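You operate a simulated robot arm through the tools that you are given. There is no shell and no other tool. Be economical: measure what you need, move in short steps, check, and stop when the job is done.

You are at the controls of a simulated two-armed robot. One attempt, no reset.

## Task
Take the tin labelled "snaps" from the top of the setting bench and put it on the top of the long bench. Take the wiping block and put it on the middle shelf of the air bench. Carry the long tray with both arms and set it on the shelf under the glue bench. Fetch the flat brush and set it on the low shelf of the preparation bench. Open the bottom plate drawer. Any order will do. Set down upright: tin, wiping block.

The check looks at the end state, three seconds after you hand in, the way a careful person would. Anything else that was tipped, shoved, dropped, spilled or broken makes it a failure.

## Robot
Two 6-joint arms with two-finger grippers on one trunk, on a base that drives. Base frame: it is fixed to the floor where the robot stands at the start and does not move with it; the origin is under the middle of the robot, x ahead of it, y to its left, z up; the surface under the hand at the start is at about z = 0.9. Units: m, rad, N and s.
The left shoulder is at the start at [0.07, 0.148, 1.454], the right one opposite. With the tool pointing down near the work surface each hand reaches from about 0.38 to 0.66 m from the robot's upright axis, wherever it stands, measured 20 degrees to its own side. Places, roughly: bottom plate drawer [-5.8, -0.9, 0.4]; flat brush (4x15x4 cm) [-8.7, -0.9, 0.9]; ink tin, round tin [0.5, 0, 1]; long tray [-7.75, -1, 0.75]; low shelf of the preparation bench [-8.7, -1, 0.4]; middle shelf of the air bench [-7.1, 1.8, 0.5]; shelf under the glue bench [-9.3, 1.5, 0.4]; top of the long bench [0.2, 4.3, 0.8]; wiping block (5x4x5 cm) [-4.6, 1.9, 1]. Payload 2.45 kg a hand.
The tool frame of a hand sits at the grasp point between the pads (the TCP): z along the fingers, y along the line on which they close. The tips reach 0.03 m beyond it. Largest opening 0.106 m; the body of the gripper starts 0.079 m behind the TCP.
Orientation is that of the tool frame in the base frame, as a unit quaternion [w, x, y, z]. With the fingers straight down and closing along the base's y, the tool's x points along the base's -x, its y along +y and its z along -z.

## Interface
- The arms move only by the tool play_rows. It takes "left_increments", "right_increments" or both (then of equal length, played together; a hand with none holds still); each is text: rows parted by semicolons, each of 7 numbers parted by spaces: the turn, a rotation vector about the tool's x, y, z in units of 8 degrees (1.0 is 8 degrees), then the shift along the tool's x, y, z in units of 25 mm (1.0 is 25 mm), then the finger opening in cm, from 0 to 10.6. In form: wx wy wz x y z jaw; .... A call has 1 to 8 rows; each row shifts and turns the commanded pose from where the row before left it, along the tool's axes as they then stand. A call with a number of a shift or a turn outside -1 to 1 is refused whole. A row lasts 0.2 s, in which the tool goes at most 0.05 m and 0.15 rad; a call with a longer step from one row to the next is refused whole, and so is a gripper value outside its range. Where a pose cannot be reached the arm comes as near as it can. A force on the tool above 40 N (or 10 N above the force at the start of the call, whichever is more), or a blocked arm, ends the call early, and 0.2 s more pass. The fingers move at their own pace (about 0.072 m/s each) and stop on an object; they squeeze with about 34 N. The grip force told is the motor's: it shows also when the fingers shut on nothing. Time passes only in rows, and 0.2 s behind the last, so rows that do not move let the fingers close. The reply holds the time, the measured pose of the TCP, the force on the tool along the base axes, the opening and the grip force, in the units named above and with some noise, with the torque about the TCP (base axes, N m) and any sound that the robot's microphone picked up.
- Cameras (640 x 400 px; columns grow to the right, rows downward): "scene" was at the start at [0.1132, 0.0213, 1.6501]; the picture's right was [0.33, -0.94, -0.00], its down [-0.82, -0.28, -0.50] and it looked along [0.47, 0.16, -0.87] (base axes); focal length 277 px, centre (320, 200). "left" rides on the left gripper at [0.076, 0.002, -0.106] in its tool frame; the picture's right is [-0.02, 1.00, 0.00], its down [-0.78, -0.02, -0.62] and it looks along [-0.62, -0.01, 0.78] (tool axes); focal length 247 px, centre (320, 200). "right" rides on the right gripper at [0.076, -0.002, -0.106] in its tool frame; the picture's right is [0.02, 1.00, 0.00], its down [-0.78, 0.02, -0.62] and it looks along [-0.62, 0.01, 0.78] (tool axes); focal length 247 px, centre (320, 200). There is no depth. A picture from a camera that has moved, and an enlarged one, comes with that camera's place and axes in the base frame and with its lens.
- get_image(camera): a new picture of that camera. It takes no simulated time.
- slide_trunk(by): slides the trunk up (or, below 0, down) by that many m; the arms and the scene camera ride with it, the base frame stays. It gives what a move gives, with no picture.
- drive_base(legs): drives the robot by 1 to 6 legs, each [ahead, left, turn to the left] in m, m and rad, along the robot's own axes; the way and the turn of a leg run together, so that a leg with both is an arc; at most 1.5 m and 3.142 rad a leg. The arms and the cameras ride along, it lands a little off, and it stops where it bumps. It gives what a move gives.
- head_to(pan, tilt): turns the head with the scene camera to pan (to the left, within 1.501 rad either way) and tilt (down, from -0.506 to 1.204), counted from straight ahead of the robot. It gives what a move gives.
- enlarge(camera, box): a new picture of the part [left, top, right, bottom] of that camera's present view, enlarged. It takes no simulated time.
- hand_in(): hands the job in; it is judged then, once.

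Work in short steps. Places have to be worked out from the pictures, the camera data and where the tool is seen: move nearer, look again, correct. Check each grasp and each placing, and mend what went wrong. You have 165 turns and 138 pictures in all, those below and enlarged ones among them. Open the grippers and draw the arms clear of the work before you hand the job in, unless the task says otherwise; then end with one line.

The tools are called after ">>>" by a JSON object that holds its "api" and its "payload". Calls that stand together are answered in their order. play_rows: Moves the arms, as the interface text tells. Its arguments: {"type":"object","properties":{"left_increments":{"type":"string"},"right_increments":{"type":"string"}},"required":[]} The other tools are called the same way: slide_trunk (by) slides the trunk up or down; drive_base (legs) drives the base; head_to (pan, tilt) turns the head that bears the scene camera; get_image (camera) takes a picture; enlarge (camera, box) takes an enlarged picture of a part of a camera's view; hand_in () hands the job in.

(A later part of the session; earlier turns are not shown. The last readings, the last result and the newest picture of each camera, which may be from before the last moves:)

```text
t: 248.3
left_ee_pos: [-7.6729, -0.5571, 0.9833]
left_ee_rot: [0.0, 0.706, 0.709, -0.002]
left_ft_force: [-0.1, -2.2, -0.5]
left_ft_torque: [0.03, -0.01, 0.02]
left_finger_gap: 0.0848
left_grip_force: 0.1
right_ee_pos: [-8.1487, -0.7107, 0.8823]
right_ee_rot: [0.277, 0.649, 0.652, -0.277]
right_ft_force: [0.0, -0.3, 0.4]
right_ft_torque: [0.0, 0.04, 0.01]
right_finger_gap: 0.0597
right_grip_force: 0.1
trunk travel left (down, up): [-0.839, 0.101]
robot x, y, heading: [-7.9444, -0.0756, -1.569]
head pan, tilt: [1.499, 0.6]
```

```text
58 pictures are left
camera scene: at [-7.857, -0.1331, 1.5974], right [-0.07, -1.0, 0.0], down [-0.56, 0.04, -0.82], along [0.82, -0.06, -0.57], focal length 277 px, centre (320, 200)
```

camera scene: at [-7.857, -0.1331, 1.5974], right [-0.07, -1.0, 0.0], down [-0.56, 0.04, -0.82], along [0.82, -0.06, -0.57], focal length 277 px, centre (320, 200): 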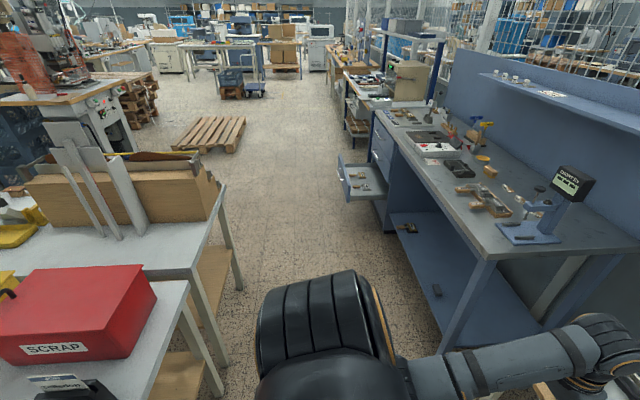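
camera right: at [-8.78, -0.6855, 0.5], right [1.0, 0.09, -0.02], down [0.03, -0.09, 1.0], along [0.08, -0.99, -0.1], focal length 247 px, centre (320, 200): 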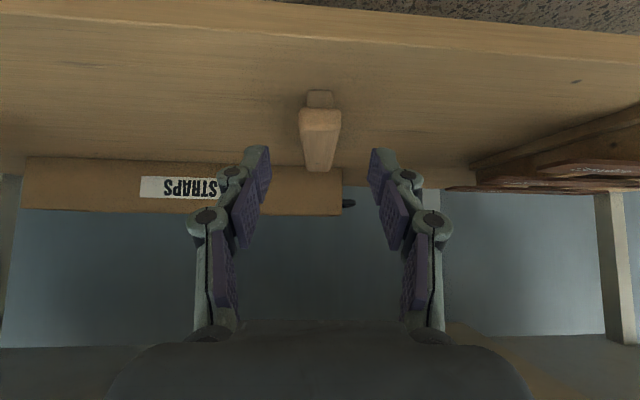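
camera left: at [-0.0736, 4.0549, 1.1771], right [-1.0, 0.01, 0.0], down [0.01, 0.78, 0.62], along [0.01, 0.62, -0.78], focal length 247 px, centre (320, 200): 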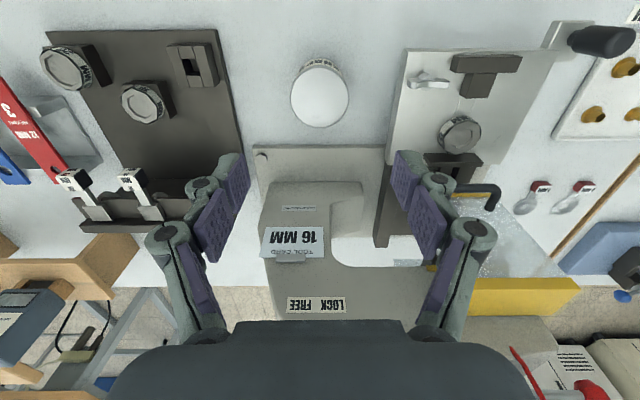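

The white bench and its items are undisturbed. The tray has black loop handles at its two ends (bars along y) at about x ≈ -7.84 and -7.49, y ≈ -0.91. I raise the trunk, pitch the left hand to 46° too, and drive to centre on the tray.

>>> {"api": "slide_trunk", "payload": {"by": 0.09}}

>>> {"api": "play_rows", "payload": {"left_increments": "0 -0.82 0 0 0 0 5;0 -0.82 0 0 0 0 5;0 -0.82 0 0 0 0 5;0 -0.82 0 0 0 0 5;0 -0.82 0 0 0 0 5;0 -0.82 0 0 0 0 5;0 -0.82 0 0 0 0 5"}}

>>> {"api": "drive_base", "payload": {"legs": [[0, 0.28, 0]]}}

>>> {"api": "head_to", "payload": {"pan": 0, "tilt": 0.9}}

>>> {"api": "get_image", "payload": {"camera": "scene"}}

>>> {"api": "get_image", "payload": {"camera": "right"}}

>>> {"api": "get_image", "payload": {"camera": "left"}}

```text
t: 249.5
left_ee_pos: [-7.6721, -0.5583, 1.0737]
left_ee_rot: [0.0, 0.705, 0.709, -0.001]
left_ft_force: [-0.7, -0.8, 0.1]
left_ft_torque: [-0.04, 0.02, -0.01]
left_finger_gap: 0.085
left_grip_force: 0.1
right_ee_pos: [-8.148, -0.7092, 0.9717]
right_ee_rot: [0.277, 0.649, 0.652, -0.277]
right_ft_force: [0.6, 0.1, 0.4]
right_ft_torque: [0.02, 0.01, 0.01]
right_finger_gap: 0.0601
right_grip_force: 0.1
trunk travel left (down, up): [-0.929, 0.011]
robot x, y, heading: [-7.9461, -0.0718, -1.566]
head pan, tilt: [1.499, 0.6]
```

```text
t: 251.1
left_ee_pos: [-7.6733, -0.5571, 1.0735]
left_ee_rot: [0.277, 0.649, 0.652, -0.278]
left_ft_force: [0.3, -0.4, 0.5]
left_ft_torque: [-0.01, -0.01, 0.0]
left_finger_gap: 0.0499
left_grip_force: 0.1
right_ee_pos: [-8.1482, -0.7095, 0.9717]
right_ee_rot: [0.277, 0.649, 0.653, -0.277]
right_ft_force: [0.6, 0.2, 0.0]
right_ft_torque: [0.02, 0.01, 0.02]
right_finger_gap: 0.0602
right_grip_force: 0.1
trunk travel left (down, up): [-0.929, 0.011]
robot x, y, heading: [-7.9475, -0.0763, -1.572]
head pan, tilt: [1.499, 0.6]
```

```text
t: 253.1
left_ee_pos: [-7.4011, -0.5578, 1.0738]
left_ee_rot: [0.277, 0.651, 0.651, -0.277]
left_ft_force: [-0.6, -0.6, 0.0]
left_ft_torque: [0.02, 0.0, 0.0]
left_finger_gap: 0.0499
left_grip_force: 0.3
right_ee_pos: [-7.8776, -0.7082, 0.9709]
right_ee_rot: [0.277, 0.65, 0.651, -0.277]
right_ft_force: [0.3, 0.3, 0.2]
right_ft_torque: [0.01, 0.0, -0.02]
right_finger_gap: 0.0602
right_grip_force: 0.0
trunk travel left (down, up): [-0.929, 0.011]
robot x, y, heading: [-7.6678, -0.0745, -1.57]
head pan, tilt: [1.499, 0.6]
```

```text
t: 254.7
left_ee_pos: [-7.3993, -0.559, 1.0732]
left_ee_rot: [0.277, 0.65, 0.651, -0.278]
left_ft_force: [-0.1, 0.7, 0.5]
left_ft_torque: [0.01, 0.01, 0.01]
left_finger_gap: 0.0501
left_grip_force: 0.0
right_ee_pos: [-7.8748, -0.7091, 0.971]
right_ee_rot: [0.276, 0.65, 0.651, -0.278]
right_ft_force: [-0.3, 0.8, 0.2]
right_ft_torque: [0.02, -0.03, 0.02]
right_finger_gap: 0.06
right_grip_force: 0.1
trunk travel left (down, up): [-0.929, 0.011]
robot x, y, heading: [-7.6717, -0.0772, -1.571]
head pan, tilt: [0.0, 0.901]
```

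```text
57 pictures are left
camera scene: at [-7.67, -0.2021, 1.6627], right [-1.0, 0.0, 0.0], down [0.0, 0.78, -0.62], along [0.0, -0.62, -0.78], focal length 277 px, centre (320, 200)
```

scene: 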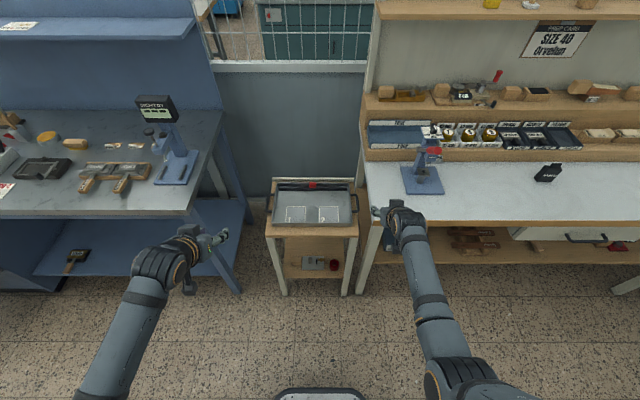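

```text
56 pictures are left
camera right: at [-7.8776, -0.5795, 0.9896], right [1.0, 0.02, -0.02], down [0.02, -0.1, 1.0], along [0.01, -1.0, -0.1], focal length 247 px, centre (320, 200)
```

right: 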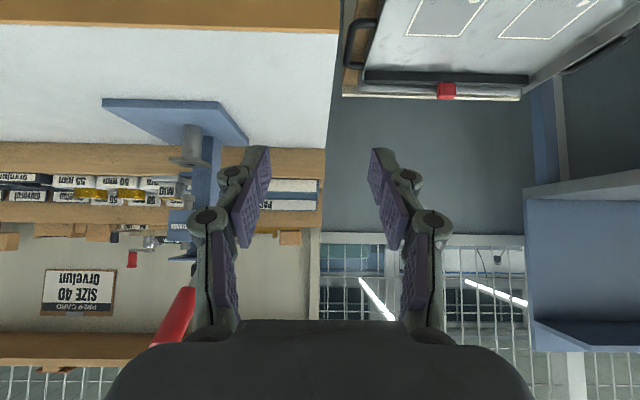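

```text
55 pictures are left
camera left: at [-7.3994, -0.4284, 1.0914], right [1.0, -0.01, 0.01], down [-0.01, -0.1, 1.0], along [-0.01, -1.0, -0.1], focal length 247 px, centre (320, 200)
```

left: 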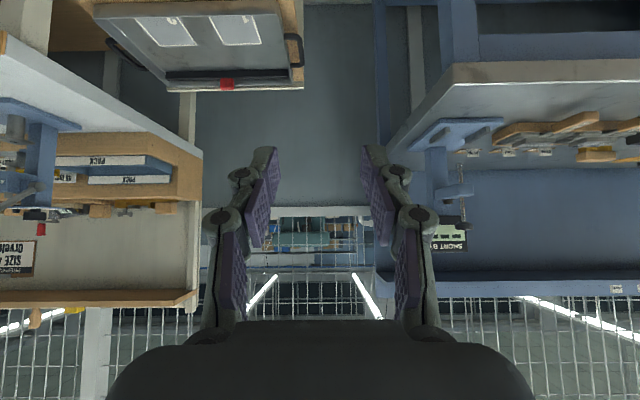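

I enlarge the tray in the three views to locate both handles exactly.

>>> {"api": "enlarge", "payload": {"camera": "scene", "box": [250, 165, 370, 240]}}

>>> {"api": "enlarge", "payload": {"camera": "right", "box": [320, 0, 480, 100]}}

>>> {"api": "enlarge", "payload": {"camera": "left", "box": [180, 0, 340, 100]}}

```text
5.33 times, centred on (310, 202) of scene
camera zoom: at [-7.67, -0.2021, 1.6627], right [-1.0, 0.0, 0.0], down [0.0, 0.78, -0.62], along [0.0, -0.62, -0.78], focal length 1477 px, centre (373, 187)
```

zoom: 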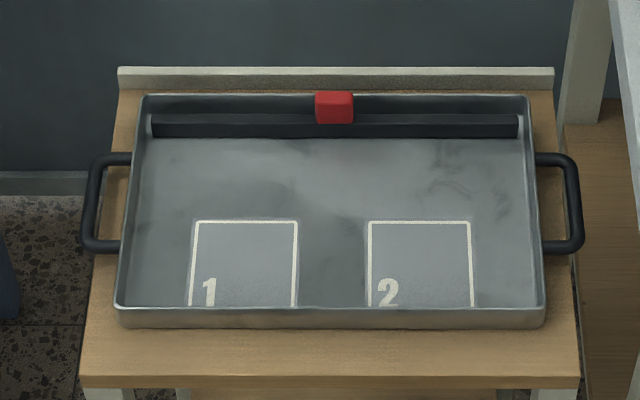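

```text
4.00 times, centred on (400, 50) of right
camera zoom: at [-7.8776, -0.5795, 0.9896], right [1.0, 0.02, -0.02], down [0.02, -0.1, 1.0], along [0.01, -1.0, -0.1], focal length 988 px, centre (0, 800)
```

zoom: 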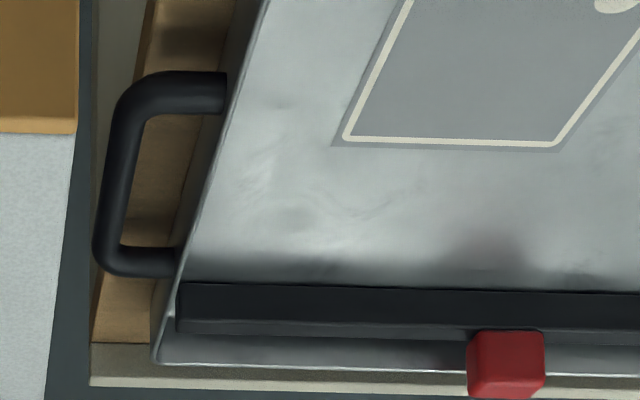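

```text
4.00 times, centred on (260, 50) of left
camera zoom: at [-7.3994, -0.4284, 1.0914], right [1.0, -0.01, 0.01], down [-0.01, -0.1, 1.0], along [-0.01, -1.0, -0.1], focal length 988 px, centre (560, 800)
```

zoom: 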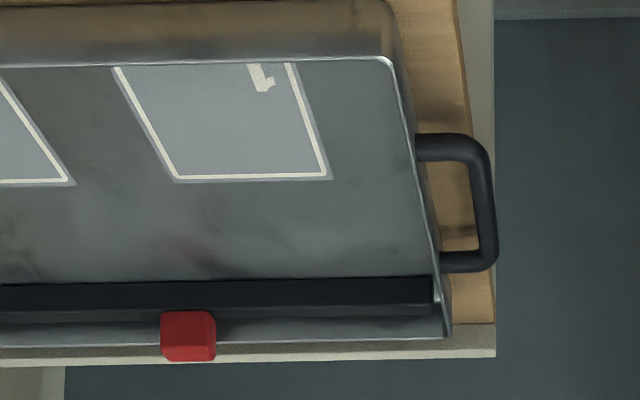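

Handle bars: right ≈ (-7.834, -0.938, 0.708), left ≈ (-7.441, -0.935, 0.710); gap to the tray wall ≈ 2.2 cm. I drive 0.2 ahead and bring the hands towards pre-grasp above the handles.

>>> {"api": "drive_base", "payload": {"legs": [[0.2, 0.03, 0]]}}

>>> {"api": "play_rows", "payload": {"left_increments": "0 0 0 0.5 -0.24 0.9 2.8;0 0 0 0.5 -0.24 0.9 2.8;0 0 0 0.5 -0.24 0.9 2.8;0 0 0 0.5 -0.24 0.9 2.8;0 0 0 0.5 -0.24 0.9 2.8;0 0 0 0.5 -0.24 0.9 2.8;0 0 0 0.5 -0.24 0.9 2.8;0 0 0 0.5 -0.24 0.9 2.8", "right_increments": "0 0 0 0.7 0.05 0.3 2.8;0 0 0 0.7 0.05 0.3 2.8;0 0 0 0.7 0.05 0.3 2.8;0 0 0 0.7 0.05 0.3 2.8;0 0 0 0.7 0.05 0.3 2.8;0 0 0 0.7 0.05 0.3 2.8;0 0 0 0.7 0.05 0.3 2.8;0 0 0 0.7 0.05 0.3 2.8"}}

>>> {"api": "enlarge", "payload": {"camera": "right", "box": [200, 0, 520, 200]}}

>>> {"api": "enlarge", "payload": {"camera": "left", "box": [120, 0, 440, 200]}}

```text
t: 256.3
left_ee_pos: [-7.3693, -0.7566, 1.0747]
left_ee_rot: [0.278, 0.649, 0.651, -0.278]
left_ft_force: [-0.3, -0.1, 0.8]
left_ft_torque: [-0.02, -0.03, -0.01]
left_finger_gap: 0.0502
left_grip_force: 0.0
right_ee_pos: [-7.8453, -0.908, 0.9751]
right_ee_rot: [0.277, 0.649, 0.651, -0.278]
right_ft_force: [-0.6, 0.1, 0.5]
right_ft_torque: [0.01, 0.02, -0.01]
right_finger_gap: 0.0601
right_grip_force: 0.1
trunk travel left (down, up): [-0.929, 0.011]
robot x, y, heading: [-7.6396, -0.2786, -1.571]
head pan, tilt: [0.0, 0.901]
```

```text
t: 258.1
left_ee_pos: [-7.4169, -0.8207, 0.8775]
left_ee_rot: [0.275, 0.65, 0.652, -0.278]
left_ft_force: [0.1, -0.5, 0.3]
left_ft_torque: [-0.03, -0.01, -0.03]
left_finger_gap: 0.028
left_grip_force: 0.1
right_ee_pos: [-7.8323, -0.858, 0.8303]
right_ee_rot: [0.277, 0.649, 0.653, -0.277]
right_ft_force: [6.4, -2.6, 2.9]
right_ft_torque: [0.09, 0.14, -0.03]
right_finger_gap: 0.025
right_grip_force: 0.1
trunk travel left (down, up): [-0.929, 0.011]
robot x, y, heading: [-7.6398, -0.2791, -1.568]
head pan, tilt: [0.0, 0.901]
```

```text
2.00 times, centred on (360, 100) of right
camera zoom: at [-7.8349, -0.7282, 0.8479], right [1.0, 0.02, -0.02], down [0.02, -0.1, 1.0], along [0.02, -1.0, -0.1], focal length 494 px, centre (240, 400)
```

zoom: 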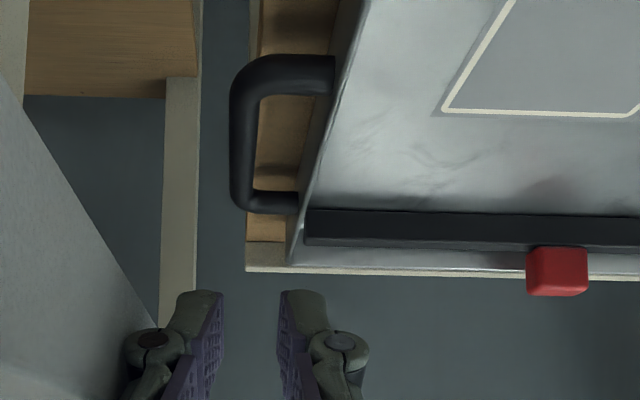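

```text
2.00 times, centred on (280, 100) of left
camera zoom: at [-7.4157, -0.6907, 0.895], right [1.0, -0.01, 0.01], down [-0.01, -0.1, 1.0], along [-0.01, -1.0, -0.1], focal length 494 px, centre (400, 400)
```

zoom: 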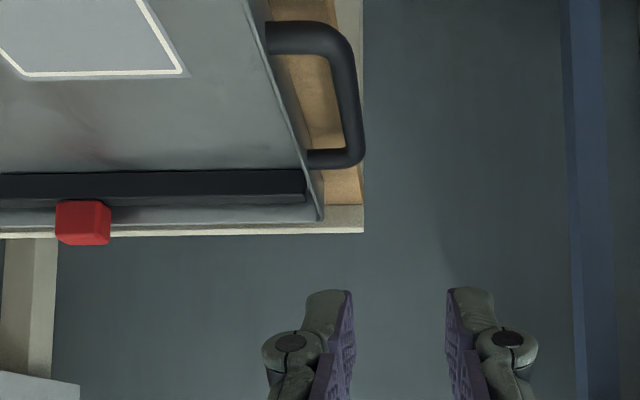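

The right hand touches the preparation bench's end (bench end x ≈ -7.85), so the right handle has too little side room. I raise the right hand, and will first drag the tray ~6 cm to +x with the left hand; I bring the left hand near its handle.

>>> {"api": "play_rows", "payload": {"left_increments": "0 0 0 0.42 -0.24 0.9 2.8;0 0 0 0.42 -0.24 0.9 2.8;0 0 0 0.42 -0.24 0.9 2.8;0 0 0 0.41 -0.24 0.9 2.8", "right_increments": "0 0 0 -0.6 0.4 -0.6 2.8;0 0 0 -0.7 0.3 -0.7 2.8;0 0 0 -0.7 0 -0.7 2.8;0 0 0 -0.7 0 -0.7 2.8"}}

>>> {"api": "get_image", "payload": {"camera": "left"}}

```text
t: 259.1
left_ee_pos: [-7.4382, -0.8494, 0.8024]
left_ee_rot: [0.276, 0.65, 0.651, -0.278]
left_ft_force: [-0.4, 0.5, 0.5]
left_ft_torque: [0.04, 0.0, 0.01]
left_finger_gap: 0.0281
left_grip_force: 0.1
left hand out of reach, approached as far as the arm can: row 4
right_ee_pos: [-7.8188, -0.8533, 0.9254]
right_ee_rot: [0.276, 0.65, 0.652, -0.277]
right_ft_force: [1.1, 0.2, 0.3]
right_ft_torque: [0.01, 0.02, 0.02]
right_finger_gap: 0.028
right_grip_force: 0.1
trunk travel left (down, up): [-0.929, 0.011]
robot x, y, heading: [-7.6423, -0.2778, -1.57]
head pan, tilt: [0.0, 0.901]
```

```text
49 pictures are left
camera left: at [-7.438, -0.7197, 0.8185], right [1.0, -0.01, 0.01], down [-0.01, -0.1, 1.0], along [-0.01, -1.0, -0.1], focal length 247 px, centre (320, 200)
```

left: 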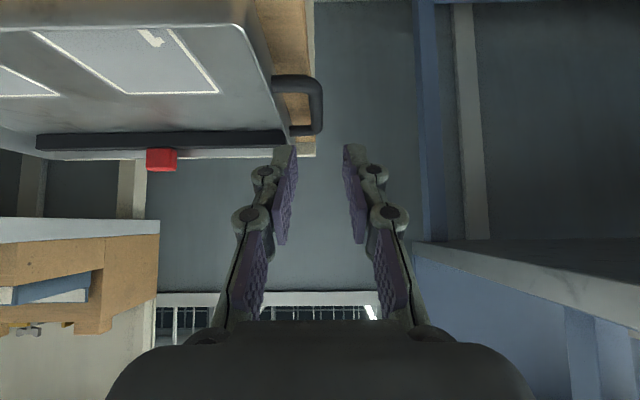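

The left arm is near its reach limit. I retract both hands up/back, then drive 0.08 closer and lower the trunk 0.12 so the pose is comfortable; right hand shifted inward to clear the bench.

>>> {"api": "play_rows", "payload": {"left_increments": "0 0 0 -0.2 0 -0.94 2.8;0 0 0 -0.2 0 -0.94 2.8;0 0 0 -0.2 0 -0.94 2.8;0 0 0 -0.2 0 -0.94 2.8;0 0 0 -0.2 0 -0.94 2.8;0 0 0 -0.2 0 -0.94 2.8", "right_increments": "0 0 0 -0.2 0.5 -0.94 2.8;0 0 0 -0.2 0.5 -0.94 2.8;0 0 0 -0.2 0.5 -0.94 2.8;0 0 0 -0.2 0.5 -0.94 2.8;0 0 0 -0.2 0.4 -0.94 2.8;0 0 0 -0.2 0 -0.94 2.8"}}

>>> {"api": "drive_base", "payload": {"legs": [[0.08, 0, 0]]}}

>>> {"api": "slide_trunk", "payload": {"by": -0.12}}

>>> {"api": "get_image", "payload": {"camera": "left"}}

```text
t: 260.2
left_ee_pos: [-7.4386, -0.7886, 0.8878]
left_ee_rot: [0.276, 0.649, 0.652, -0.277]
left_ft_force: [0.5, 0.4, 0.4]
left_ft_torque: [0.0, 0.01, 0.02]
left_finger_gap: 0.0281
left_grip_force: 0.1
right_ee_pos: [-7.8296, -0.7977, 1.0093]
right_ee_rot: [0.227, 0.605, 0.685, -0.337]
right_ft_force: [0.3, -0.1, 0.6]
right_ft_torque: [0.0, -0.02, -0.02]
right_finger_gap: 0.028
right_grip_force: 0.0
right hand out of reach, approached as far as the arm can: row 5
trunk travel left (down, up): [-0.929, 0.011]
robot x, y, heading: [-7.6415, -0.2741, -1.566]
head pan, tilt: [0.0, 0.901]
stopped in row 5 (right hand): the arm was blocked; the commanded pose is now the measured one
```

```text
t: 261.2
left_ee_pos: [-7.4394, -0.8657, 0.8878]
left_ee_rot: [0.277, 0.649, 0.652, -0.278]
left_ft_force: [0.9, 0.1, -0.5]
left_ft_torque: [-0.05, -0.03, 0.01]
left_finger_gap: 0.0279
left_grip_force: 0.1
right_ee_pos: [-7.8291, -0.8775, 1.0123]
right_ee_rot: [0.227, 0.605, 0.684, -0.338]
right_ft_force: [-0.7, -0.1, 0.5]
right_ft_torque: [0.0, 0.03, -0.01]
right_finger_gap: 0.0281
right_grip_force: 0.0
trunk travel left (down, up): [-0.929, 0.011]
robot x, y, heading: [-7.638, -0.3582, -1.57]
head pan, tilt: [0.0, 0.901]
```

```text
t: 262.7
left_ee_pos: [-7.4379, -0.8705, 0.7674]
left_ee_rot: [0.277, 0.649, 0.653, -0.276]
left_ft_force: [0.2, -0.1, 0.3]
left_ft_torque: [-0.02, -0.01, -0.03]
left_finger_gap: 0.0281
left_grip_force: 0.0
right_ee_pos: [-7.8282, -0.8801, 0.89]
right_ee_rot: [0.226, 0.605, 0.685, -0.337]
right_ft_force: [-0.2, -0.5, 0.2]
right_ft_torque: [0.02, -0.02, 0.04]
right_finger_gap: 0.0277
right_grip_force: 0.1
trunk travel left (down, up): [-0.809, 0.131]
robot x, y, heading: [-7.6418, -0.356, -1.568]
head pan, tilt: [0.0, 0.901]
```

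```text
48 pictures are left
camera left: at [-7.4382, -0.74, 0.7844], right [1.0, -0.01, 0.01], down [-0.01, -0.1, 1.0], along [-0.01, -1.0, -0.1], focal length 247 px, centre (320, 200)
```

left: 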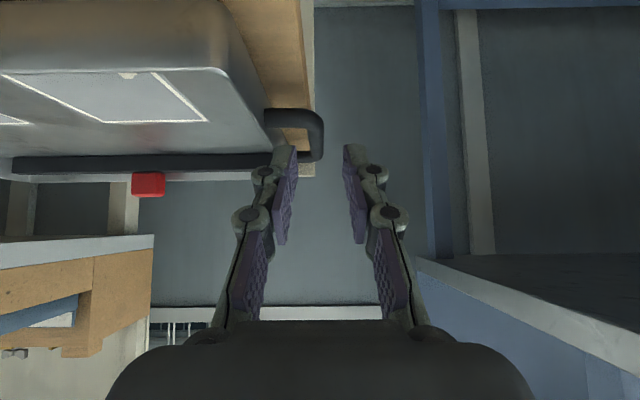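

The left hand is lined up with its handle bar. I advance 7 cm and close.

>>> {"api": "play_rows", "payload": {"left_increments": "0 0 0 -0.05 -0.14 0.75 2.8;0 0 0 -0.05 0 0.75 2.8;0 0 0 -0.04 0 0.7 2.8;0 0 0 -0.04 0 0.7 2.8;0 0 0 0 0 0 2.8"}}

>>> {"api": "get_image", "payload": {"camera": "left"}}

```text
t: 264.1
left_ee_pos: [-7.4423, -0.9262, 0.7283]
left_ee_rot: [0.281, 0.646, 0.65, -0.283]
left_ft_force: [-2.0, 14.4, 25.4]
left_ft_torque: [0.14, 0.55, -0.44]
left_finger_gap: 0.0312
left_grip_force: 1.9
right_ee_pos: [-7.8308, -0.8761, 0.891]
right_ee_rot: [0.228, 0.604, 0.685, -0.338]
right_ft_force: [0.0, 0.5, 0.8]
right_ft_torque: [0.01, -0.02, -0.03]
right_finger_gap: 0.028
right_grip_force: 0.0
trunk travel left (down, up): [-0.809, 0.131]
robot x, y, heading: [-7.6422, -0.359, -1.572]
head pan, tilt: [0.0, 0.901]
stopped in row 5 (left hand): the force on the tool passed its limit at 40 N (the readings are from after the stop); the commanded pose is now the measured one
```

```text
47 pictures are left
camera left: at [-7.4418, -0.7961, 0.7422], right [1.0, -0.01, 0.01], down [-0.01, -0.08, 1.0], along [-0.01, -1.0, -0.08], focal length 247 px, centre (320, 200)
```

left: 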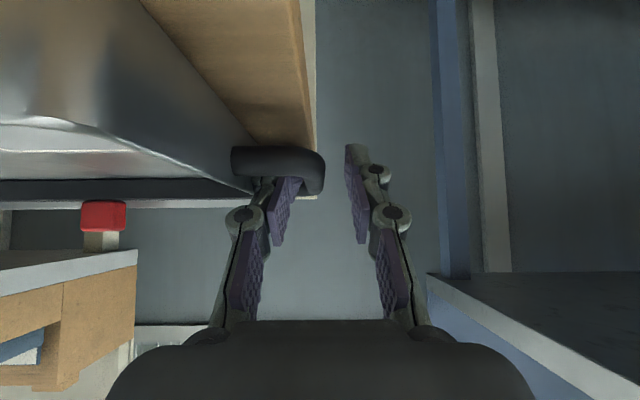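

The tip seems to bear on the stand top. I back off 6 mm and close on the bar.

>>> {"api": "play_rows", "payload": {"left_increments": "0 0 0 0 0 -0.3 2.8;0 0 0 0 0 0 0.6;0 0 0 0 0 0 0.6;0 0 0 0 0 0 0.6;0 0 0 0 0 0 0.6"}}

>>> {"api": "get_image", "payload": {"camera": "left"}}

```text
t: 265.3
left_ee_pos: [-7.4423, -0.9219, 0.7282]
left_ee_rot: [0.278, 0.649, 0.65, -0.281]
left_ft_force: [-4.9, -0.3, 10.2]
left_ft_torque: [-0.2, 0.22, -0.5]
left_finger_gap: 0.011
left_grip_force: 33.9
right_ee_pos: [-7.8296, -0.879, 0.8898]
right_ee_rot: [0.227, 0.605, 0.685, -0.336]
right_ft_force: [-0.3, -0.1, 0.0]
right_ft_torque: [0.03, -0.01, -0.03]
right_finger_gap: 0.028
right_grip_force: 0.0
trunk travel left (down, up): [-0.809, 0.131]
robot x, y, heading: [-7.6428, -0.3551, -1.566]
head pan, tilt: [0.0, 0.901]
```

```text
46 pictures are left
camera left: at [-7.4417, -0.792, 0.7443], right [1.0, -0.01, 0.01], down [-0.01, -0.09, 1.0], along [-0.01, -1.0, -0.09], focal length 247 px, centre (320, 200)
```

left: 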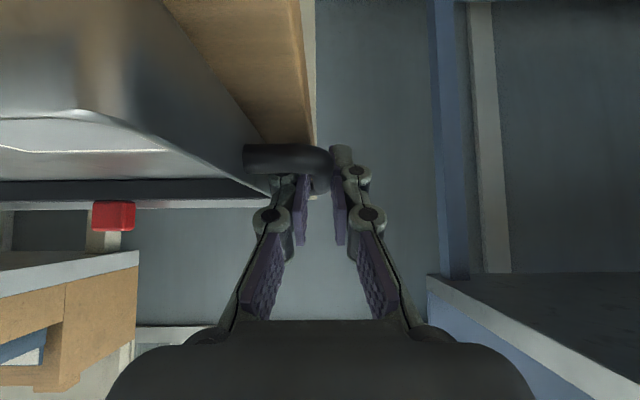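

Gripped on the bar. I drag the tray gently 5.5 cm to +x.

>>> {"api": "play_rows", "payload": {"left_increments": "0 0 0 0 0.3 0 0.6;0 0 0 0 0.4 0 0.6;0 0 0 0 0.4 0 0.6;0 0 0 0 0.4 0 0.6;0 0 0 0 0.4 0 0.6;0 0 0 0 0.3 0 0.6"}}

>>> {"api": "get_image", "payload": {"camera": "scene"}}

```text
t: 266.7
left_ee_pos: [-7.3872, -0.922, 0.7286]
left_ee_rot: [0.279, 0.649, 0.65, -0.28]
left_ft_force: [-3.5, 0.2, 8.1]
left_ft_torque: [-0.19, 0.01, -0.2]
left_finger_gap: 0.0109
left_grip_force: 34.3
right_ee_pos: [-7.8294, -0.8788, 0.8896]
right_ee_rot: [0.227, 0.605, 0.684, -0.337]
right_ft_force: [-0.4, 0.2, 0.1]
right_ft_torque: [0.01, 0.01, -0.01]
right_finger_gap: 0.0282
right_grip_force: 0.0
trunk travel left (down, up): [-0.809, 0.131]
robot x, y, heading: [-7.6384, -0.3568, -1.575]
head pan, tilt: [0.0, 0.901]
```

```text
45 pictures are left
camera scene: at [-7.641, -0.4812, 1.5428], right [-1.0, 0.0, 0.0], down [0.0, 0.78, -0.62], along [0.0, -0.62, -0.78], focal length 277 px, centre (320, 200)
```

scene: 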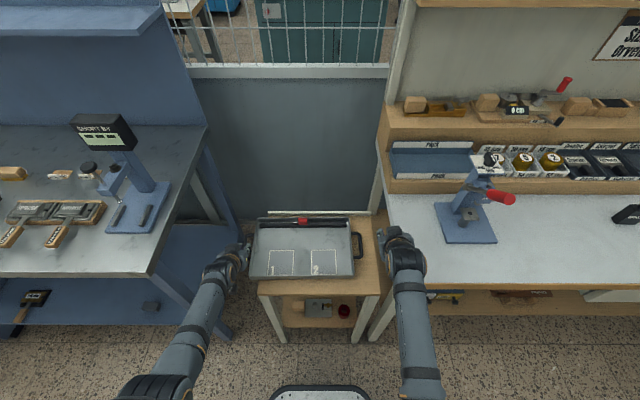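

Tray moved; the right handle should be at x ≈ -7.779 with room. I square the right hand and bring it to the pre-grasp there.

>>> {"api": "play_rows", "payload": {"right_increments": "-0.24 0.05 0.39 0 0.67 0 2.8;-0.24 0.05 0.39 0 0.67 0 2.8;-0.24 0.04 0.39 0 0.67 0 2.8;0 0 0 0.86 0 0.6 2.8;0 0 0 0.86 0 0.6 2.8;0 0 0 0.86 0 0.6 2.8;0 0 0 0.86 0 0.6 2.8"}}

>>> {"api": "get_image", "payload": {"camera": "right"}}

```text
t: 268.3
left_ee_pos: [-7.3876, -0.921, 0.7285]
left_ee_rot: [0.279, 0.648, 0.651, -0.28]
left_ft_force: [-3.9, 2.1, 7.0]
left_ft_torque: [-0.25, 0.02, -0.19]
left_finger_gap: 0.0107
left_grip_force: 34.8
right_ee_pos: [-7.7866, -0.8602, 0.7766]
right_ee_rot: [0.273, 0.648, 0.654, -0.279]
right_ft_force: [-0.9, -0.5, -0.8]
right_ft_torque: [-0.03, -0.02, 0.03]
right_finger_gap: 0.028
right_grip_force: 0.1
trunk travel left (down, up): [-0.809, 0.131]
robot x, y, heading: [-7.6406, -0.3538, -1.569]
head pan, tilt: [0.0, 0.901]
```

```text
44 pictures are left
camera right: at [-7.7879, -0.7311, 0.7958], right [1.0, 0.02, -0.03], down [0.03, -0.1, 0.99], along [0.02, -0.99, -0.1], focal length 247 px, centre (320, 200)
```

right: 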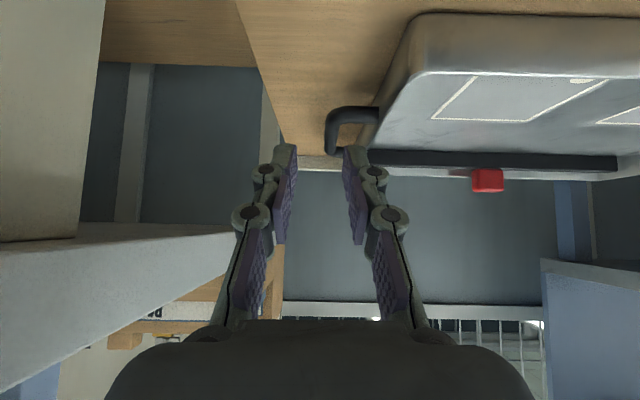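

I correct 1 cm laterally and advance onto the right handle.

>>> {"api": "play_rows", "payload": {"right_increments": "0 0 0 -0.1 0.21 0.2 2.8;0 0 0 -0.1 0.21 0.6 2.8;0 0 0 -0.1 0 0.75 2.8;0 0 0 -0.08 0 0.75 2.8;0 0 0 0 0 0.7 2.8;0 0 0 0 0 0 2.8"}}

>>> {"api": "get_image", "payload": {"camera": "right"}}

```text
t: 269.7
left_ee_pos: [-7.385, -0.9217, 0.7281]
left_ee_rot: [0.278, 0.648, 0.651, -0.28]
left_ft_force: [1.8, 2.5, 6.3]
left_ft_torque: [0.02, -0.01, 0.03]
left_finger_gap: 0.0105
left_grip_force: 34.3
right_ee_pos: [-7.7682, -0.9226, 0.7359]
right_ee_rot: [0.278, 0.65, 0.651, -0.277]
right_ft_force: [-2.4, -1.5, 2.6]
right_ft_torque: [-0.03, -0.08, -0.03]
right_finger_gap: 0.029
right_grip_force: 0.0
trunk travel left (down, up): [-0.809, 0.131]
robot x, y, heading: [-7.6414, -0.3535, -1.571]
head pan, tilt: [0.0, 0.901]
```

```text
43 pictures are left
camera right: at [-7.7717, -0.7933, 0.753], right [1.0, 0.02, -0.01], down [0.02, -0.09, 1.0], along [0.01, -1.0, -0.09], focal length 247 px, centre (320, 200)
```

right: 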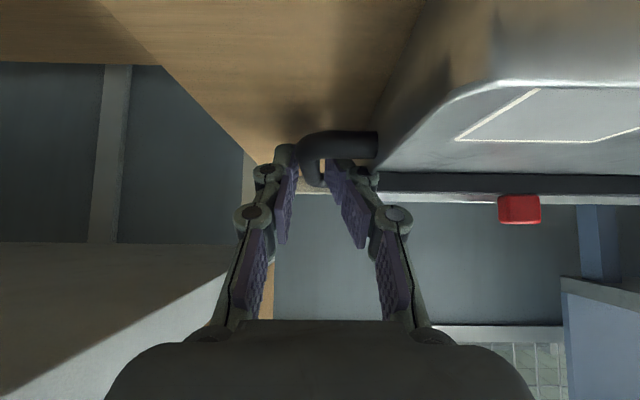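

The bar is between the fingers with the inner one inside the loop. I advance 5 mm and close.

>>> {"api": "play_rows", "payload": {"right_increments": "0 0 0 0 0 0.2 2.8;0 0 0 0 0 0 0.6;0 0 0 0 0 0 0.6;0 0 0 0 0 0 0.6;0 0 0 0 0 0 0.6"}}

>>> {"api": "get_image", "payload": {"camera": "right"}}

```text
t: 270.9
left_ee_pos: [-7.3855, -0.9224, 0.7279]
left_ee_rot: [0.28, 0.648, 0.651, -0.279]
left_ft_force: [20.5, 0.1, 2.9]
left_ft_torque: [0.05, -0.14, 0.53]
left_finger_gap: 0.0109
left_grip_force: 34.1
right_ee_pos: [-7.7685, -0.9262, 0.7315]
right_ee_rot: [0.276, 0.65, 0.651, -0.277]
right_ft_force: [-23.7, 0.2, 2.9]
right_ft_torque: [-0.03, 0.32, 0.01]
right_finger_gap: 0.0162
right_grip_force: 11.8
trunk travel left (down, up): [-0.809, 0.131]
robot x, y, heading: [-7.6412, -0.3561, -1.569]
head pan, tilt: [0.0, 0.901]
```

```text
42 pictures are left
camera right: at [-7.7733, -0.7964, 0.7493], right [1.0, 0.02, -0.02], down [0.02, -0.1, 1.0], along [0.01, -1.0, -0.1], focal length 247 px, centre (320, 200)
```

right: 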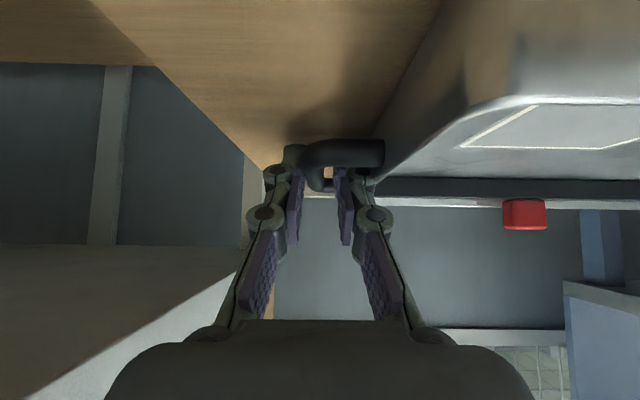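

The grip is off-centre by ~5 mm and the hands strain against each other; I shift the right hand 5–6 mm to -x and let it close.

>>> {"api": "play_rows", "payload": {"right_increments": "0 0 0 0 -0.12 0 0.6;0 0 0 0 -0.1 0 0.6;0 0 0 0 0 0 0.6;0 0 0 0 0 0 0.6"}}

```text
t: 271.9
left_ee_pos: [-7.3867, -0.9227, 0.7275]
left_ee_rot: [0.278, 0.648, 0.651, -0.281]
left_ft_force: [11.9, 0.8, 4.6]
left_ft_torque: [-0.27, -0.1, 0.34]
left_finger_gap: 0.011
left_grip_force: 34.0
right_ee_pos: [-7.775, -0.9255, 0.7311]
right_ee_rot: [0.277, 0.65, 0.652, -0.275]
right_ft_force: [-7.6, 0.6, -0.9]
right_ft_torque: [0.0, 0.11, 0.05]
right_finger_gap: 0.0124
right_grip_force: 4.6
trunk travel left (down, up): [-0.809, 0.131]
robot x, y, heading: [-7.6405, -0.3566, -1.571]
head pan, tilt: [0.0, 0.901]
```

>>> {"api": "play_rows", "payload": {"right_increments": "0 0 0 0 -0.08 0 0.3;0 0 0 0 0 0 0.3;0 0 0 0 0 0 0.3"}}

```text
t: 272.7
left_ee_pos: [-7.3864, -0.9217, 0.7279]
left_ee_rot: [0.278, 0.647, 0.651, -0.282]
left_ft_force: [-4.4, -2.8, 2.7]
left_ft_torque: [-0.09, 0.06, 0.06]
left_finger_gap: 0.0108
left_grip_force: 33.7
right_ee_pos: [-7.7748, -0.9253, 0.7313]
right_ee_rot: [0.277, 0.65, 0.652, -0.275]
right_ft_force: [6.6, 4.2, 2.1]
right_ft_torque: [0.24, -0.08, 1.19]
right_finger_gap: 0.0116
right_grip_force: 33.9
trunk travel left (down, up): [-0.809, 0.131]
robot x, y, heading: [-7.6398, -0.352, -1.568]
head pan, tilt: [0.0, 0.901]
```

Both grips firm at 34 N. I lift 6 cm with the trunk and check.

>>> {"api": "slide_trunk", "payload": {"by": 0.06}}

>>> {"api": "get_image", "payload": {"camera": "scene"}}

```text
t: 273.7
left_ee_pos: [-7.3871, -0.9232, 0.7863]
left_ee_rot: [0.277, 0.648, 0.651, -0.28]
left_ft_force: [-19.5, -2.8, -2.1]
left_ft_torque: [-0.11, 0.13, -0.3]
left_finger_gap: 0.0108
left_grip_force: 34.1
right_ee_pos: [-7.7747, -0.9261, 0.7905]
right_ee_rot: [0.277, 0.651, 0.651, -0.276]
right_ft_force: [18.9, 2.8, -2.2]
right_ft_torque: [0.29, -0.21, 1.28]
right_finger_gap: 0.0118
right_grip_force: 34.1
trunk travel left (down, up): [-0.869, 0.071]
robot x, y, heading: [-7.6423, -0.3588, -1.567]
head pan, tilt: [0.0, 0.901]
```

```text
41 pictures are left
camera scene: at [-7.6396, -0.4841, 1.6025], right [-1.0, 0.0, 0.0], down [0.0, 0.78, -0.62], along [0.0, -0.62, -0.78], focal length 277 px, centre (320, 200)
```

scene: 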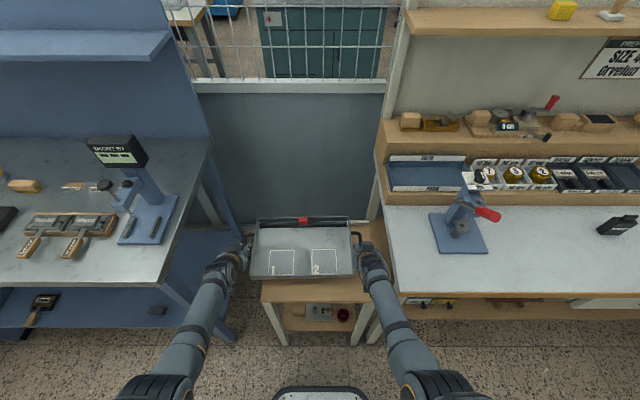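

The tray is lifted level. I ease the lateral strain, raise fully, and back straight out 0.33 m.

>>> {"api": "play_rows", "payload": {"left_increments": "0 0 0 0 -0.06 0 0.3;0 0 0 0 0 0 0.3", "right_increments": "0 0 0 0 0.06 0 0.3;0 0 0 0 0 0 0.3"}}

>>> {"api": "slide_trunk", "payload": {"by": 0.065}}

>>> {"api": "drive_base", "payload": {"legs": [[-0.32, 0, 0]]}}

>>> {"api": "get_image", "payload": {"camera": "scene"}}

```text
t: 274.3
left_ee_pos: [-7.3871, -0.9228, 0.7861]
left_ee_rot: [0.278, 0.649, 0.651, -0.279]
left_ft_force: [-9.8, -3.4, -2.5]
left_ft_torque: [0.35, 0.1, -0.03]
left_finger_gap: 0.011
left_grip_force: 33.6
right_ee_pos: [-7.7755, -0.9274, 0.79]
right_ee_rot: [0.276, 0.65, 0.652, -0.276]
right_ft_force: [9.9, 3.4, -1.8]
right_ft_torque: [-0.24, -0.11, 1.17]
right_finger_gap: 0.0119
right_grip_force: 33.7
trunk travel left (down, up): [-0.869, 0.071]
robot x, y, heading: [-7.6403, -0.36, -1.57]
head pan, tilt: [0.0, 0.901]
```

```text
t: 275.4
left_ee_pos: [-7.3874, -0.9237, 0.8513]
left_ee_rot: [0.278, 0.648, 0.651, -0.28]
left_ft_force: [-2.9, -3.4, -2.6]
left_ft_torque: [0.26, -0.03, 0.1]
left_finger_gap: 0.0108
left_grip_force: 34.9
right_ee_pos: [-7.7741, -0.927, 0.855]
right_ee_rot: [0.276, 0.649, 0.653, -0.276]
right_ft_force: [2.3, 2.7, -2.1]
right_ft_torque: [-0.13, -0.05, 1.1]
right_finger_gap: 0.0117
right_grip_force: 34.0
trunk travel left (down, up): [-0.934, 0.006]
robot x, y, heading: [-7.6404, -0.355, -1.57]
head pan, tilt: [0.0, 0.901]
```

```text
t: 277.5
left_ee_pos: [-7.3879, -0.6023, 0.8507]
left_ee_rot: [0.278, 0.649, 0.651, -0.279]
left_ft_force: [8.9, -3.0, -1.7]
left_ft_torque: [-0.04, -0.05, 0.33]
left_finger_gap: 0.0108
left_grip_force: 34.1
right_ee_pos: [-7.7756, -0.6084, 0.8547]
right_ee_rot: [0.275, 0.651, 0.652, -0.276]
right_ft_force: [-8.0, 2.4, -3.2]
right_ft_torque: [0.15, 0.09, 1.01]
right_finger_gap: 0.0114
right_grip_force: 34.3
trunk travel left (down, up): [-0.934, 0.006]
robot x, y, heading: [-7.6384, -0.0355, -1.564]
head pan, tilt: [0.0, 0.901]
```

```text
40 pictures are left
camera scene: at [-7.6401, -0.1662, 1.6673], right [-1.0, 0.0, 0.0], down [0.0, 0.79, -0.62], along [0.0, -0.62, -0.79], focal length 277 px, centre (320, 200)
```

scene: 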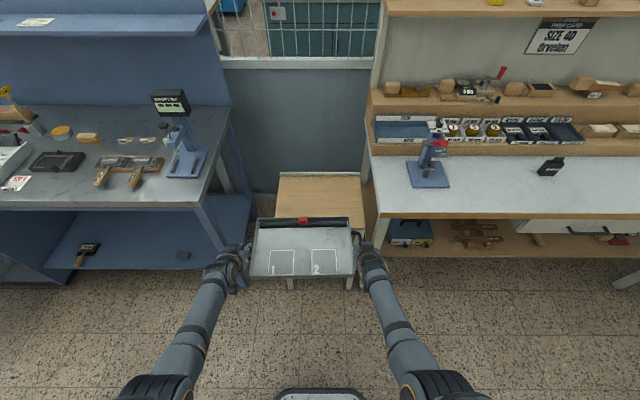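

Held level. I strafe clear to x ≈ -8.24, back 0.15, and turn right to face -x.

>>> {"api": "drive_base", "payload": {"legs": [[0, -0.6, 0], [-0.15, 0, 0], [0, 0, -1.571]]}}

>>> {"api": "head_to", "payload": {"pan": -0.7, "tilt": 0.6}}

>>> {"api": "get_image", "payload": {"camera": "scene"}}

```text
t: 285.7
left_ee_pos: [-8.8122, -0.1383, 0.852]
left_ee_rot: [0.0, 0.918, 0.004, -0.396]
left_ft_force: [-2.4, -0.9, -2.4]
left_ft_torque: [0.0, -0.03, 0.18]
left_finger_gap: 0.0109
left_grip_force: 34.4
right_ee_pos: [-8.8174, 0.2498, 0.8556]
right_ee_rot: [0.0, 0.92, 0.003, -0.391]
right_ft_force: [3.6, 1.1, -2.0]
right_ft_torque: [0.05, -0.13, 1.04]
right_finger_gap: 0.0116
right_grip_force: 33.9
trunk travel left (down, up): [-0.934, 0.006]
robot x, y, heading: [-8.2463, 0.1167, -3.133]
head pan, tilt: [0.0, 0.901]
```

```text
t: 286.8
left_ee_pos: [-8.811, -0.1376, 0.8505]
left_ee_rot: [0.0, 0.919, 0.004, -0.395]
left_ft_force: [-3.3, -0.3, -2.6]
left_ft_torque: [-0.02, 0.02, 0.07]
left_finger_gap: 0.0106
left_grip_force: 34.4
right_ee_pos: [-8.8167, 0.2486, 0.8555]
right_ee_rot: [0.001, 0.921, 0.003, -0.39]
right_ft_force: [2.6, -0.9, -3.1]
right_ft_torque: [0.03, -0.15, 1.06]
right_finger_gap: 0.0118
right_grip_force: 34.0
trunk travel left (down, up): [-0.934, 0.006]
robot x, y, heading: [-8.2483, 0.1164, -3.133]
head pan, tilt: [-0.7, 0.6]
```

```text
39 pictures are left
camera scene: at [-8.3653, 0.172, 1.6923], right [0.64, 0.77, 0.0], down [0.44, -0.36, -0.82], along [-0.63, 0.53, -0.57], focal length 277 px, centre (320, 200)
```

scene: 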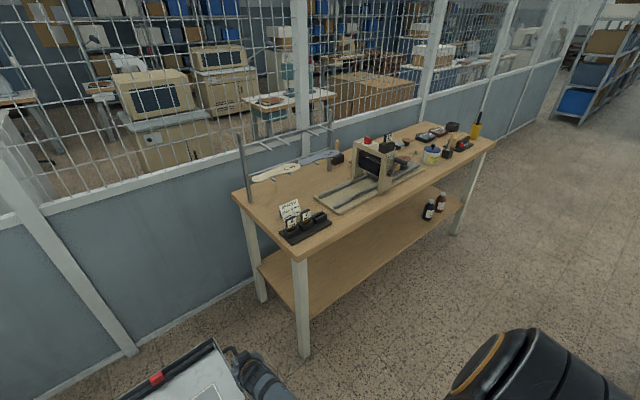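

Glue bench: front edge x ≈ -9.03, y 0.63–2.4, shelf z ≈ 0.375, free for y 0.7–1.85. I strafe to put the tray at y ≈ 1.25 and lower the trunk 0.38 m.

>>> {"api": "drive_base", "payload": {"legs": [[0, -1.19, 0]]}}

>>> {"api": "slide_trunk", "payload": {"by": -0.37}}

>>> {"api": "head_to", "payload": {"pan": 0, "tilt": 0.6}}

>>> {"api": "get_image", "payload": {"camera": "scene"}}

>>> {"api": "get_image", "payload": {"camera": "right"}}

```text
t: 292.8
left_ee_pos: [-8.8285, 1.0391, 0.8501]
left_ee_rot: [0.005, 0.918, 0.016, -0.395]
left_ft_force: [-3.5, 0.9, -2.8]
left_ft_torque: [-0.03, -0.04, 0.11]
left_finger_gap: 0.0109
left_grip_force: 34.2
right_ee_pos: [-8.8438, 1.4273, 0.8559]
right_ee_rot: [0.005, 0.921, 0.015, -0.39]
right_ft_force: [2.8, -0.6, -3.4]
right_ft_torque: [0.01, -0.09, 1.07]
right_finger_gap: 0.0117
right_grip_force: 34.2
trunk travel left (down, up): [-0.934, 0.006]
robot x, y, heading: [-8.2694, 1.3108, -3.108]
head pan, tilt: [-0.7, 0.6]
```

```text
t: 296.4
left_ee_pos: [-8.8264, 1.0395, 0.4811]
left_ee_rot: [0.005, 0.919, 0.015, -0.395]
left_ft_force: [-2.8, 0.8, -2.4]
left_ft_torque: [0.0, -0.1, 0.04]
left_finger_gap: 0.011
left_grip_force: 33.9
right_ee_pos: [-8.8441, 1.4287, 0.4858]
right_ee_rot: [0.006, 0.921, 0.016, -0.39]
right_ft_force: [2.7, -0.3, -1.7]
right_ft_torque: [-0.03, -0.01, 1.06]
right_finger_gap: 0.0117
right_grip_force: 33.8
trunk travel left (down, up): [-0.564, 0.376]
robot x, y, heading: [-8.2694, 1.3091, -3.112]
head pan, tilt: [-0.7, 0.6]
```

```text
t: 297.5
left_ee_pos: [-8.8277, 1.0405, 0.4807]
left_ee_rot: [0.006, 0.919, 0.017, -0.395]
left_ft_force: [-2.1, 0.3, -2.5]
left_ft_torque: [0.02, -0.15, 0.09]
left_finger_gap: 0.0107
left_grip_force: 34.1
right_ee_pos: [-8.8441, 1.4283, 0.4845]
right_ee_rot: [0.005, 0.921, 0.015, -0.39]
right_ft_force: [3.4, -0.4, -2.3]
right_ft_torque: [-0.01, 0.01, 1.04]
right_finger_gap: 0.0116
right_grip_force: 33.9
trunk travel left (down, up): [-0.564, 0.376]
robot x, y, heading: [-8.2726, 1.3094, -3.113]
head pan, tilt: [0.0, 0.6]
```

```text
38 pictures are left
camera scene: at [-8.4094, 1.3054, 1.3223], right [-0.03, 1.0, 0.0], down [0.57, 0.02, -0.82], along [-0.82, -0.03, -0.57], focal length 277 px, centre (320, 200)
```

scene: 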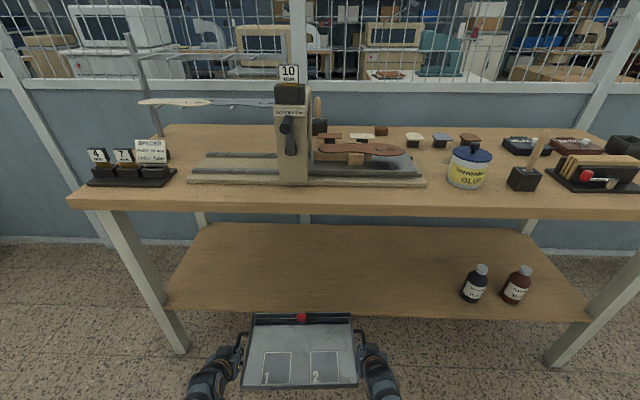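

```text
37 pictures are left
camera right: at [-8.7153, 1.4329, 0.5035], right [0.05, -1.0, -0.02], down [-0.1, -0.02, 0.99], along [-0.99, -0.05, -0.1], focal length 247 px, centre (320, 200)
```

right: 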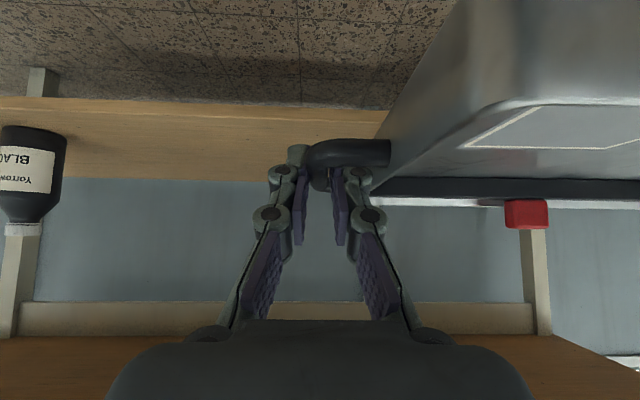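

Path is clear (bottles at y ≈ 1.9). I square the heading and drive in 0.22 m first.

>>> {"api": "drive_base", "payload": {"legs": [[0, 0, -0.029], [0.22, 0, 0]]}}

>>> {"api": "get_image", "payload": {"camera": "scene"}}

>>> {"api": "get_image", "payload": {"camera": "left"}}

```text
t: 299.5
left_ee_pos: [-9.0577, 1.0548, 0.4794]
left_ee_rot: [0.0, 0.919, 0.004, -0.394]
left_ft_force: [-2.9, 0.2, -2.9]
left_ft_torque: [0.0, -0.06, 0.09]
left_finger_gap: 0.0109
left_grip_force: 34.0
right_ee_pos: [-9.0633, 1.445, 0.484]
right_ee_rot: [0.0, 0.921, 0.002, -0.39]
right_ft_force: [2.0, -1.0, -1.8]
right_ft_torque: [0.02, -0.11, 1.02]
right_finger_gap: 0.0115
right_grip_force: 33.6
trunk travel left (down, up): [-0.564, 0.376]
robot x, y, heading: [-8.4927, 1.3075, -3.143]
head pan, tilt: [0.0, 0.6]
```

```text
36 pictures are left
camera scene: at [-8.6331, 1.3084, 1.3222], right [0.0, 1.0, 0.0], down [0.57, 0.0, -0.82], along [-0.82, 0.0, -0.57], focal length 277 px, centre (320, 200)
```

scene: 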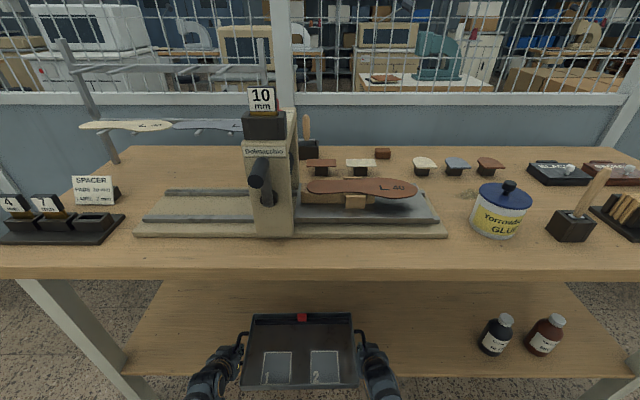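

```text
35 pictures are left
camera left: at [-8.9296, 1.0548, 0.4976], right [-0.01, -1.0, 0.01], down [-0.09, 0.01, 1.0], along [-1.0, 0.01, -0.09], focal length 247 px, centre (320, 200)
```

left: 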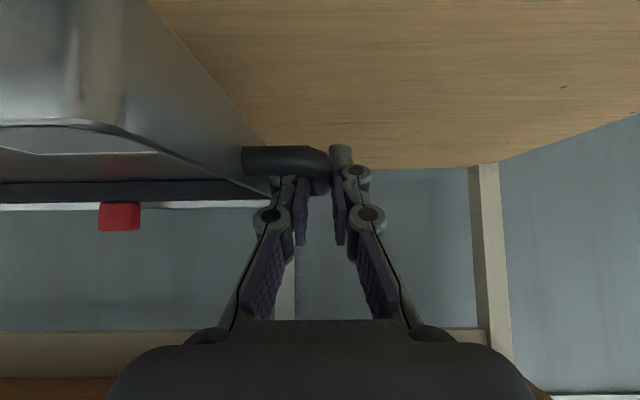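

Everything clears; I drive in another 0.15 m.

>>> {"api": "drive_base", "payload": {"legs": [[0.15, 0, 0]]}}

>>> {"api": "get_image", "payload": {"camera": "scene"}}

>>> {"api": "get_image", "payload": {"camera": "left"}}

```text
t: 300.9
left_ee_pos: [-9.2044, 1.0519, 0.4807]
left_ee_rot: [0.0, 0.919, 0.005, -0.394]
left_ft_force: [-3.0, 0.7, -2.7]
left_ft_torque: [0.03, 0.16, 0.03]
left_finger_gap: 0.0108
left_grip_force: 33.5
right_ee_pos: [-9.2126, 1.4414, 0.4836]
right_ee_rot: [0.0, 0.921, 0.004, -0.39]
right_ft_force: [2.8, -0.8, -1.9]
right_ft_torque: [-0.02, -0.28, 1.02]
right_finger_gap: 0.0118
right_grip_force: 33.9
trunk travel left (down, up): [-0.564, 0.376]
robot x, y, heading: [-8.6384, 1.3103, -3.133]
head pan, tilt: [0.0, 0.6]
```

```text
34 pictures are left
camera scene: at [-8.7811, 1.307, 1.3222], right [-0.01, 1.0, 0.0], down [0.57, 0.0, -0.82], along [-0.82, -0.01, -0.57], focal length 277 px, centre (320, 200)
```

scene: 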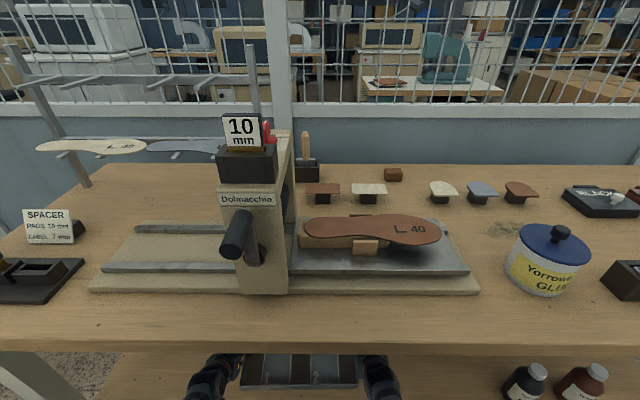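

```text
33 pictures are left
camera left: at [-9.0765, 1.0524, 0.4975], right [-0.01, -1.0, 0.01], down [-0.09, 0.01, 1.0], along [-1.0, 0.0, -0.09], focal length 247 px, centre (320, 200)
```

left: 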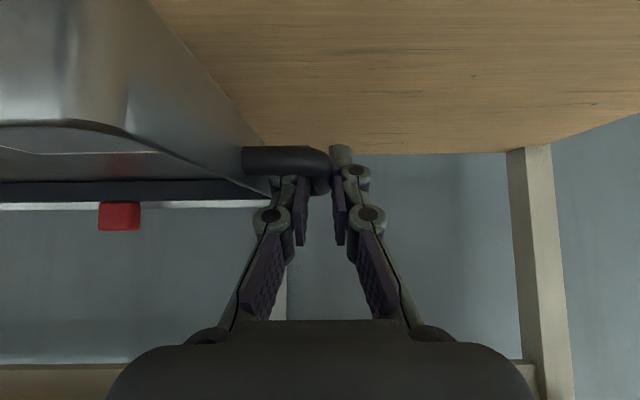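

I lower the tray with the trunk: 5 cm, then in small steps.

>>> {"api": "slide_trunk", "payload": {"by": -0.05}}

>>> {"api": "get_image", "payload": {"camera": "left"}}

```text
t: 301.8
left_ee_pos: [-9.2048, 1.0523, 0.4308]
left_ee_rot: [-0.001, 0.919, 0.004, -0.395]
left_ft_force: [-2.3, 1.1, -1.7]
left_ft_torque: [-0.01, -0.05, 0.04]
left_finger_gap: 0.0106
left_grip_force: 33.6
right_ee_pos: [-9.2103, 1.4408, 0.4344]
right_ee_rot: [0.0, 0.921, 0.004, -0.389]
right_ft_force: [1.9, -1.3, -2.7]
right_ft_torque: [-0.01, -0.06, 0.95]
right_finger_gap: 0.0116
right_grip_force: 33.5
trunk travel left (down, up): [-0.514, 0.426]
robot x, y, heading: [-8.6363, 1.309, -3.135]
head pan, tilt: [0.0, 0.6]
```

```text
32 pictures are left
camera left: at [-9.0761, 1.0524, 0.4482], right [-0.01, -1.0, 0.01], down [-0.09, 0.01, 1.0], along [-1.0, 0.0, -0.09], focal length 247 px, centre (320, 200)
```

left: 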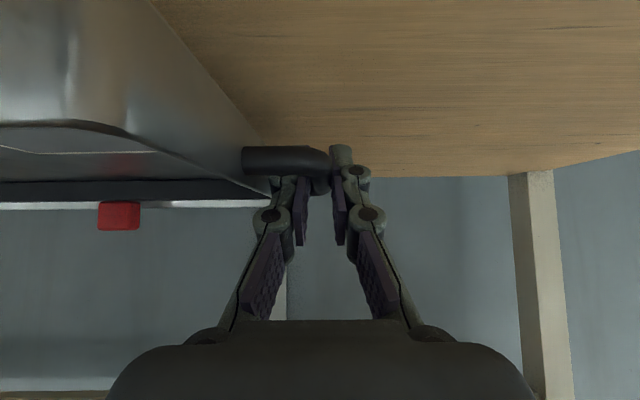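

Shelf z ≈ 0.36. I lower 2 cm more.

>>> {"api": "slide_trunk", "payload": {"by": -0.02}}

```text
t: 302.5
left_ee_pos: [-9.2058, 1.052, 0.4118]
left_ee_rot: [0.0, 0.919, 0.004, -0.394]
left_ft_force: [-2.4, 1.1, -2.5]
left_ft_torque: [0.01, 0.19, 0.05]
left_finger_gap: 0.0106
left_grip_force: 33.9
right_ee_pos: [-9.2103, 1.44, 0.4148]
right_ee_rot: [0.0, 0.921, 0.004, -0.389]
right_ft_force: [2.7, -0.6, -3.2]
right_ft_torque: [0.01, -0.35, 0.99]
right_finger_gap: 0.012
right_grip_force: 33.9
trunk travel left (down, up): [-0.494, 0.446]
robot x, y, heading: [-8.6426, 1.3084, -3.134]
head pan, tilt: [0.0, 0.6]
```

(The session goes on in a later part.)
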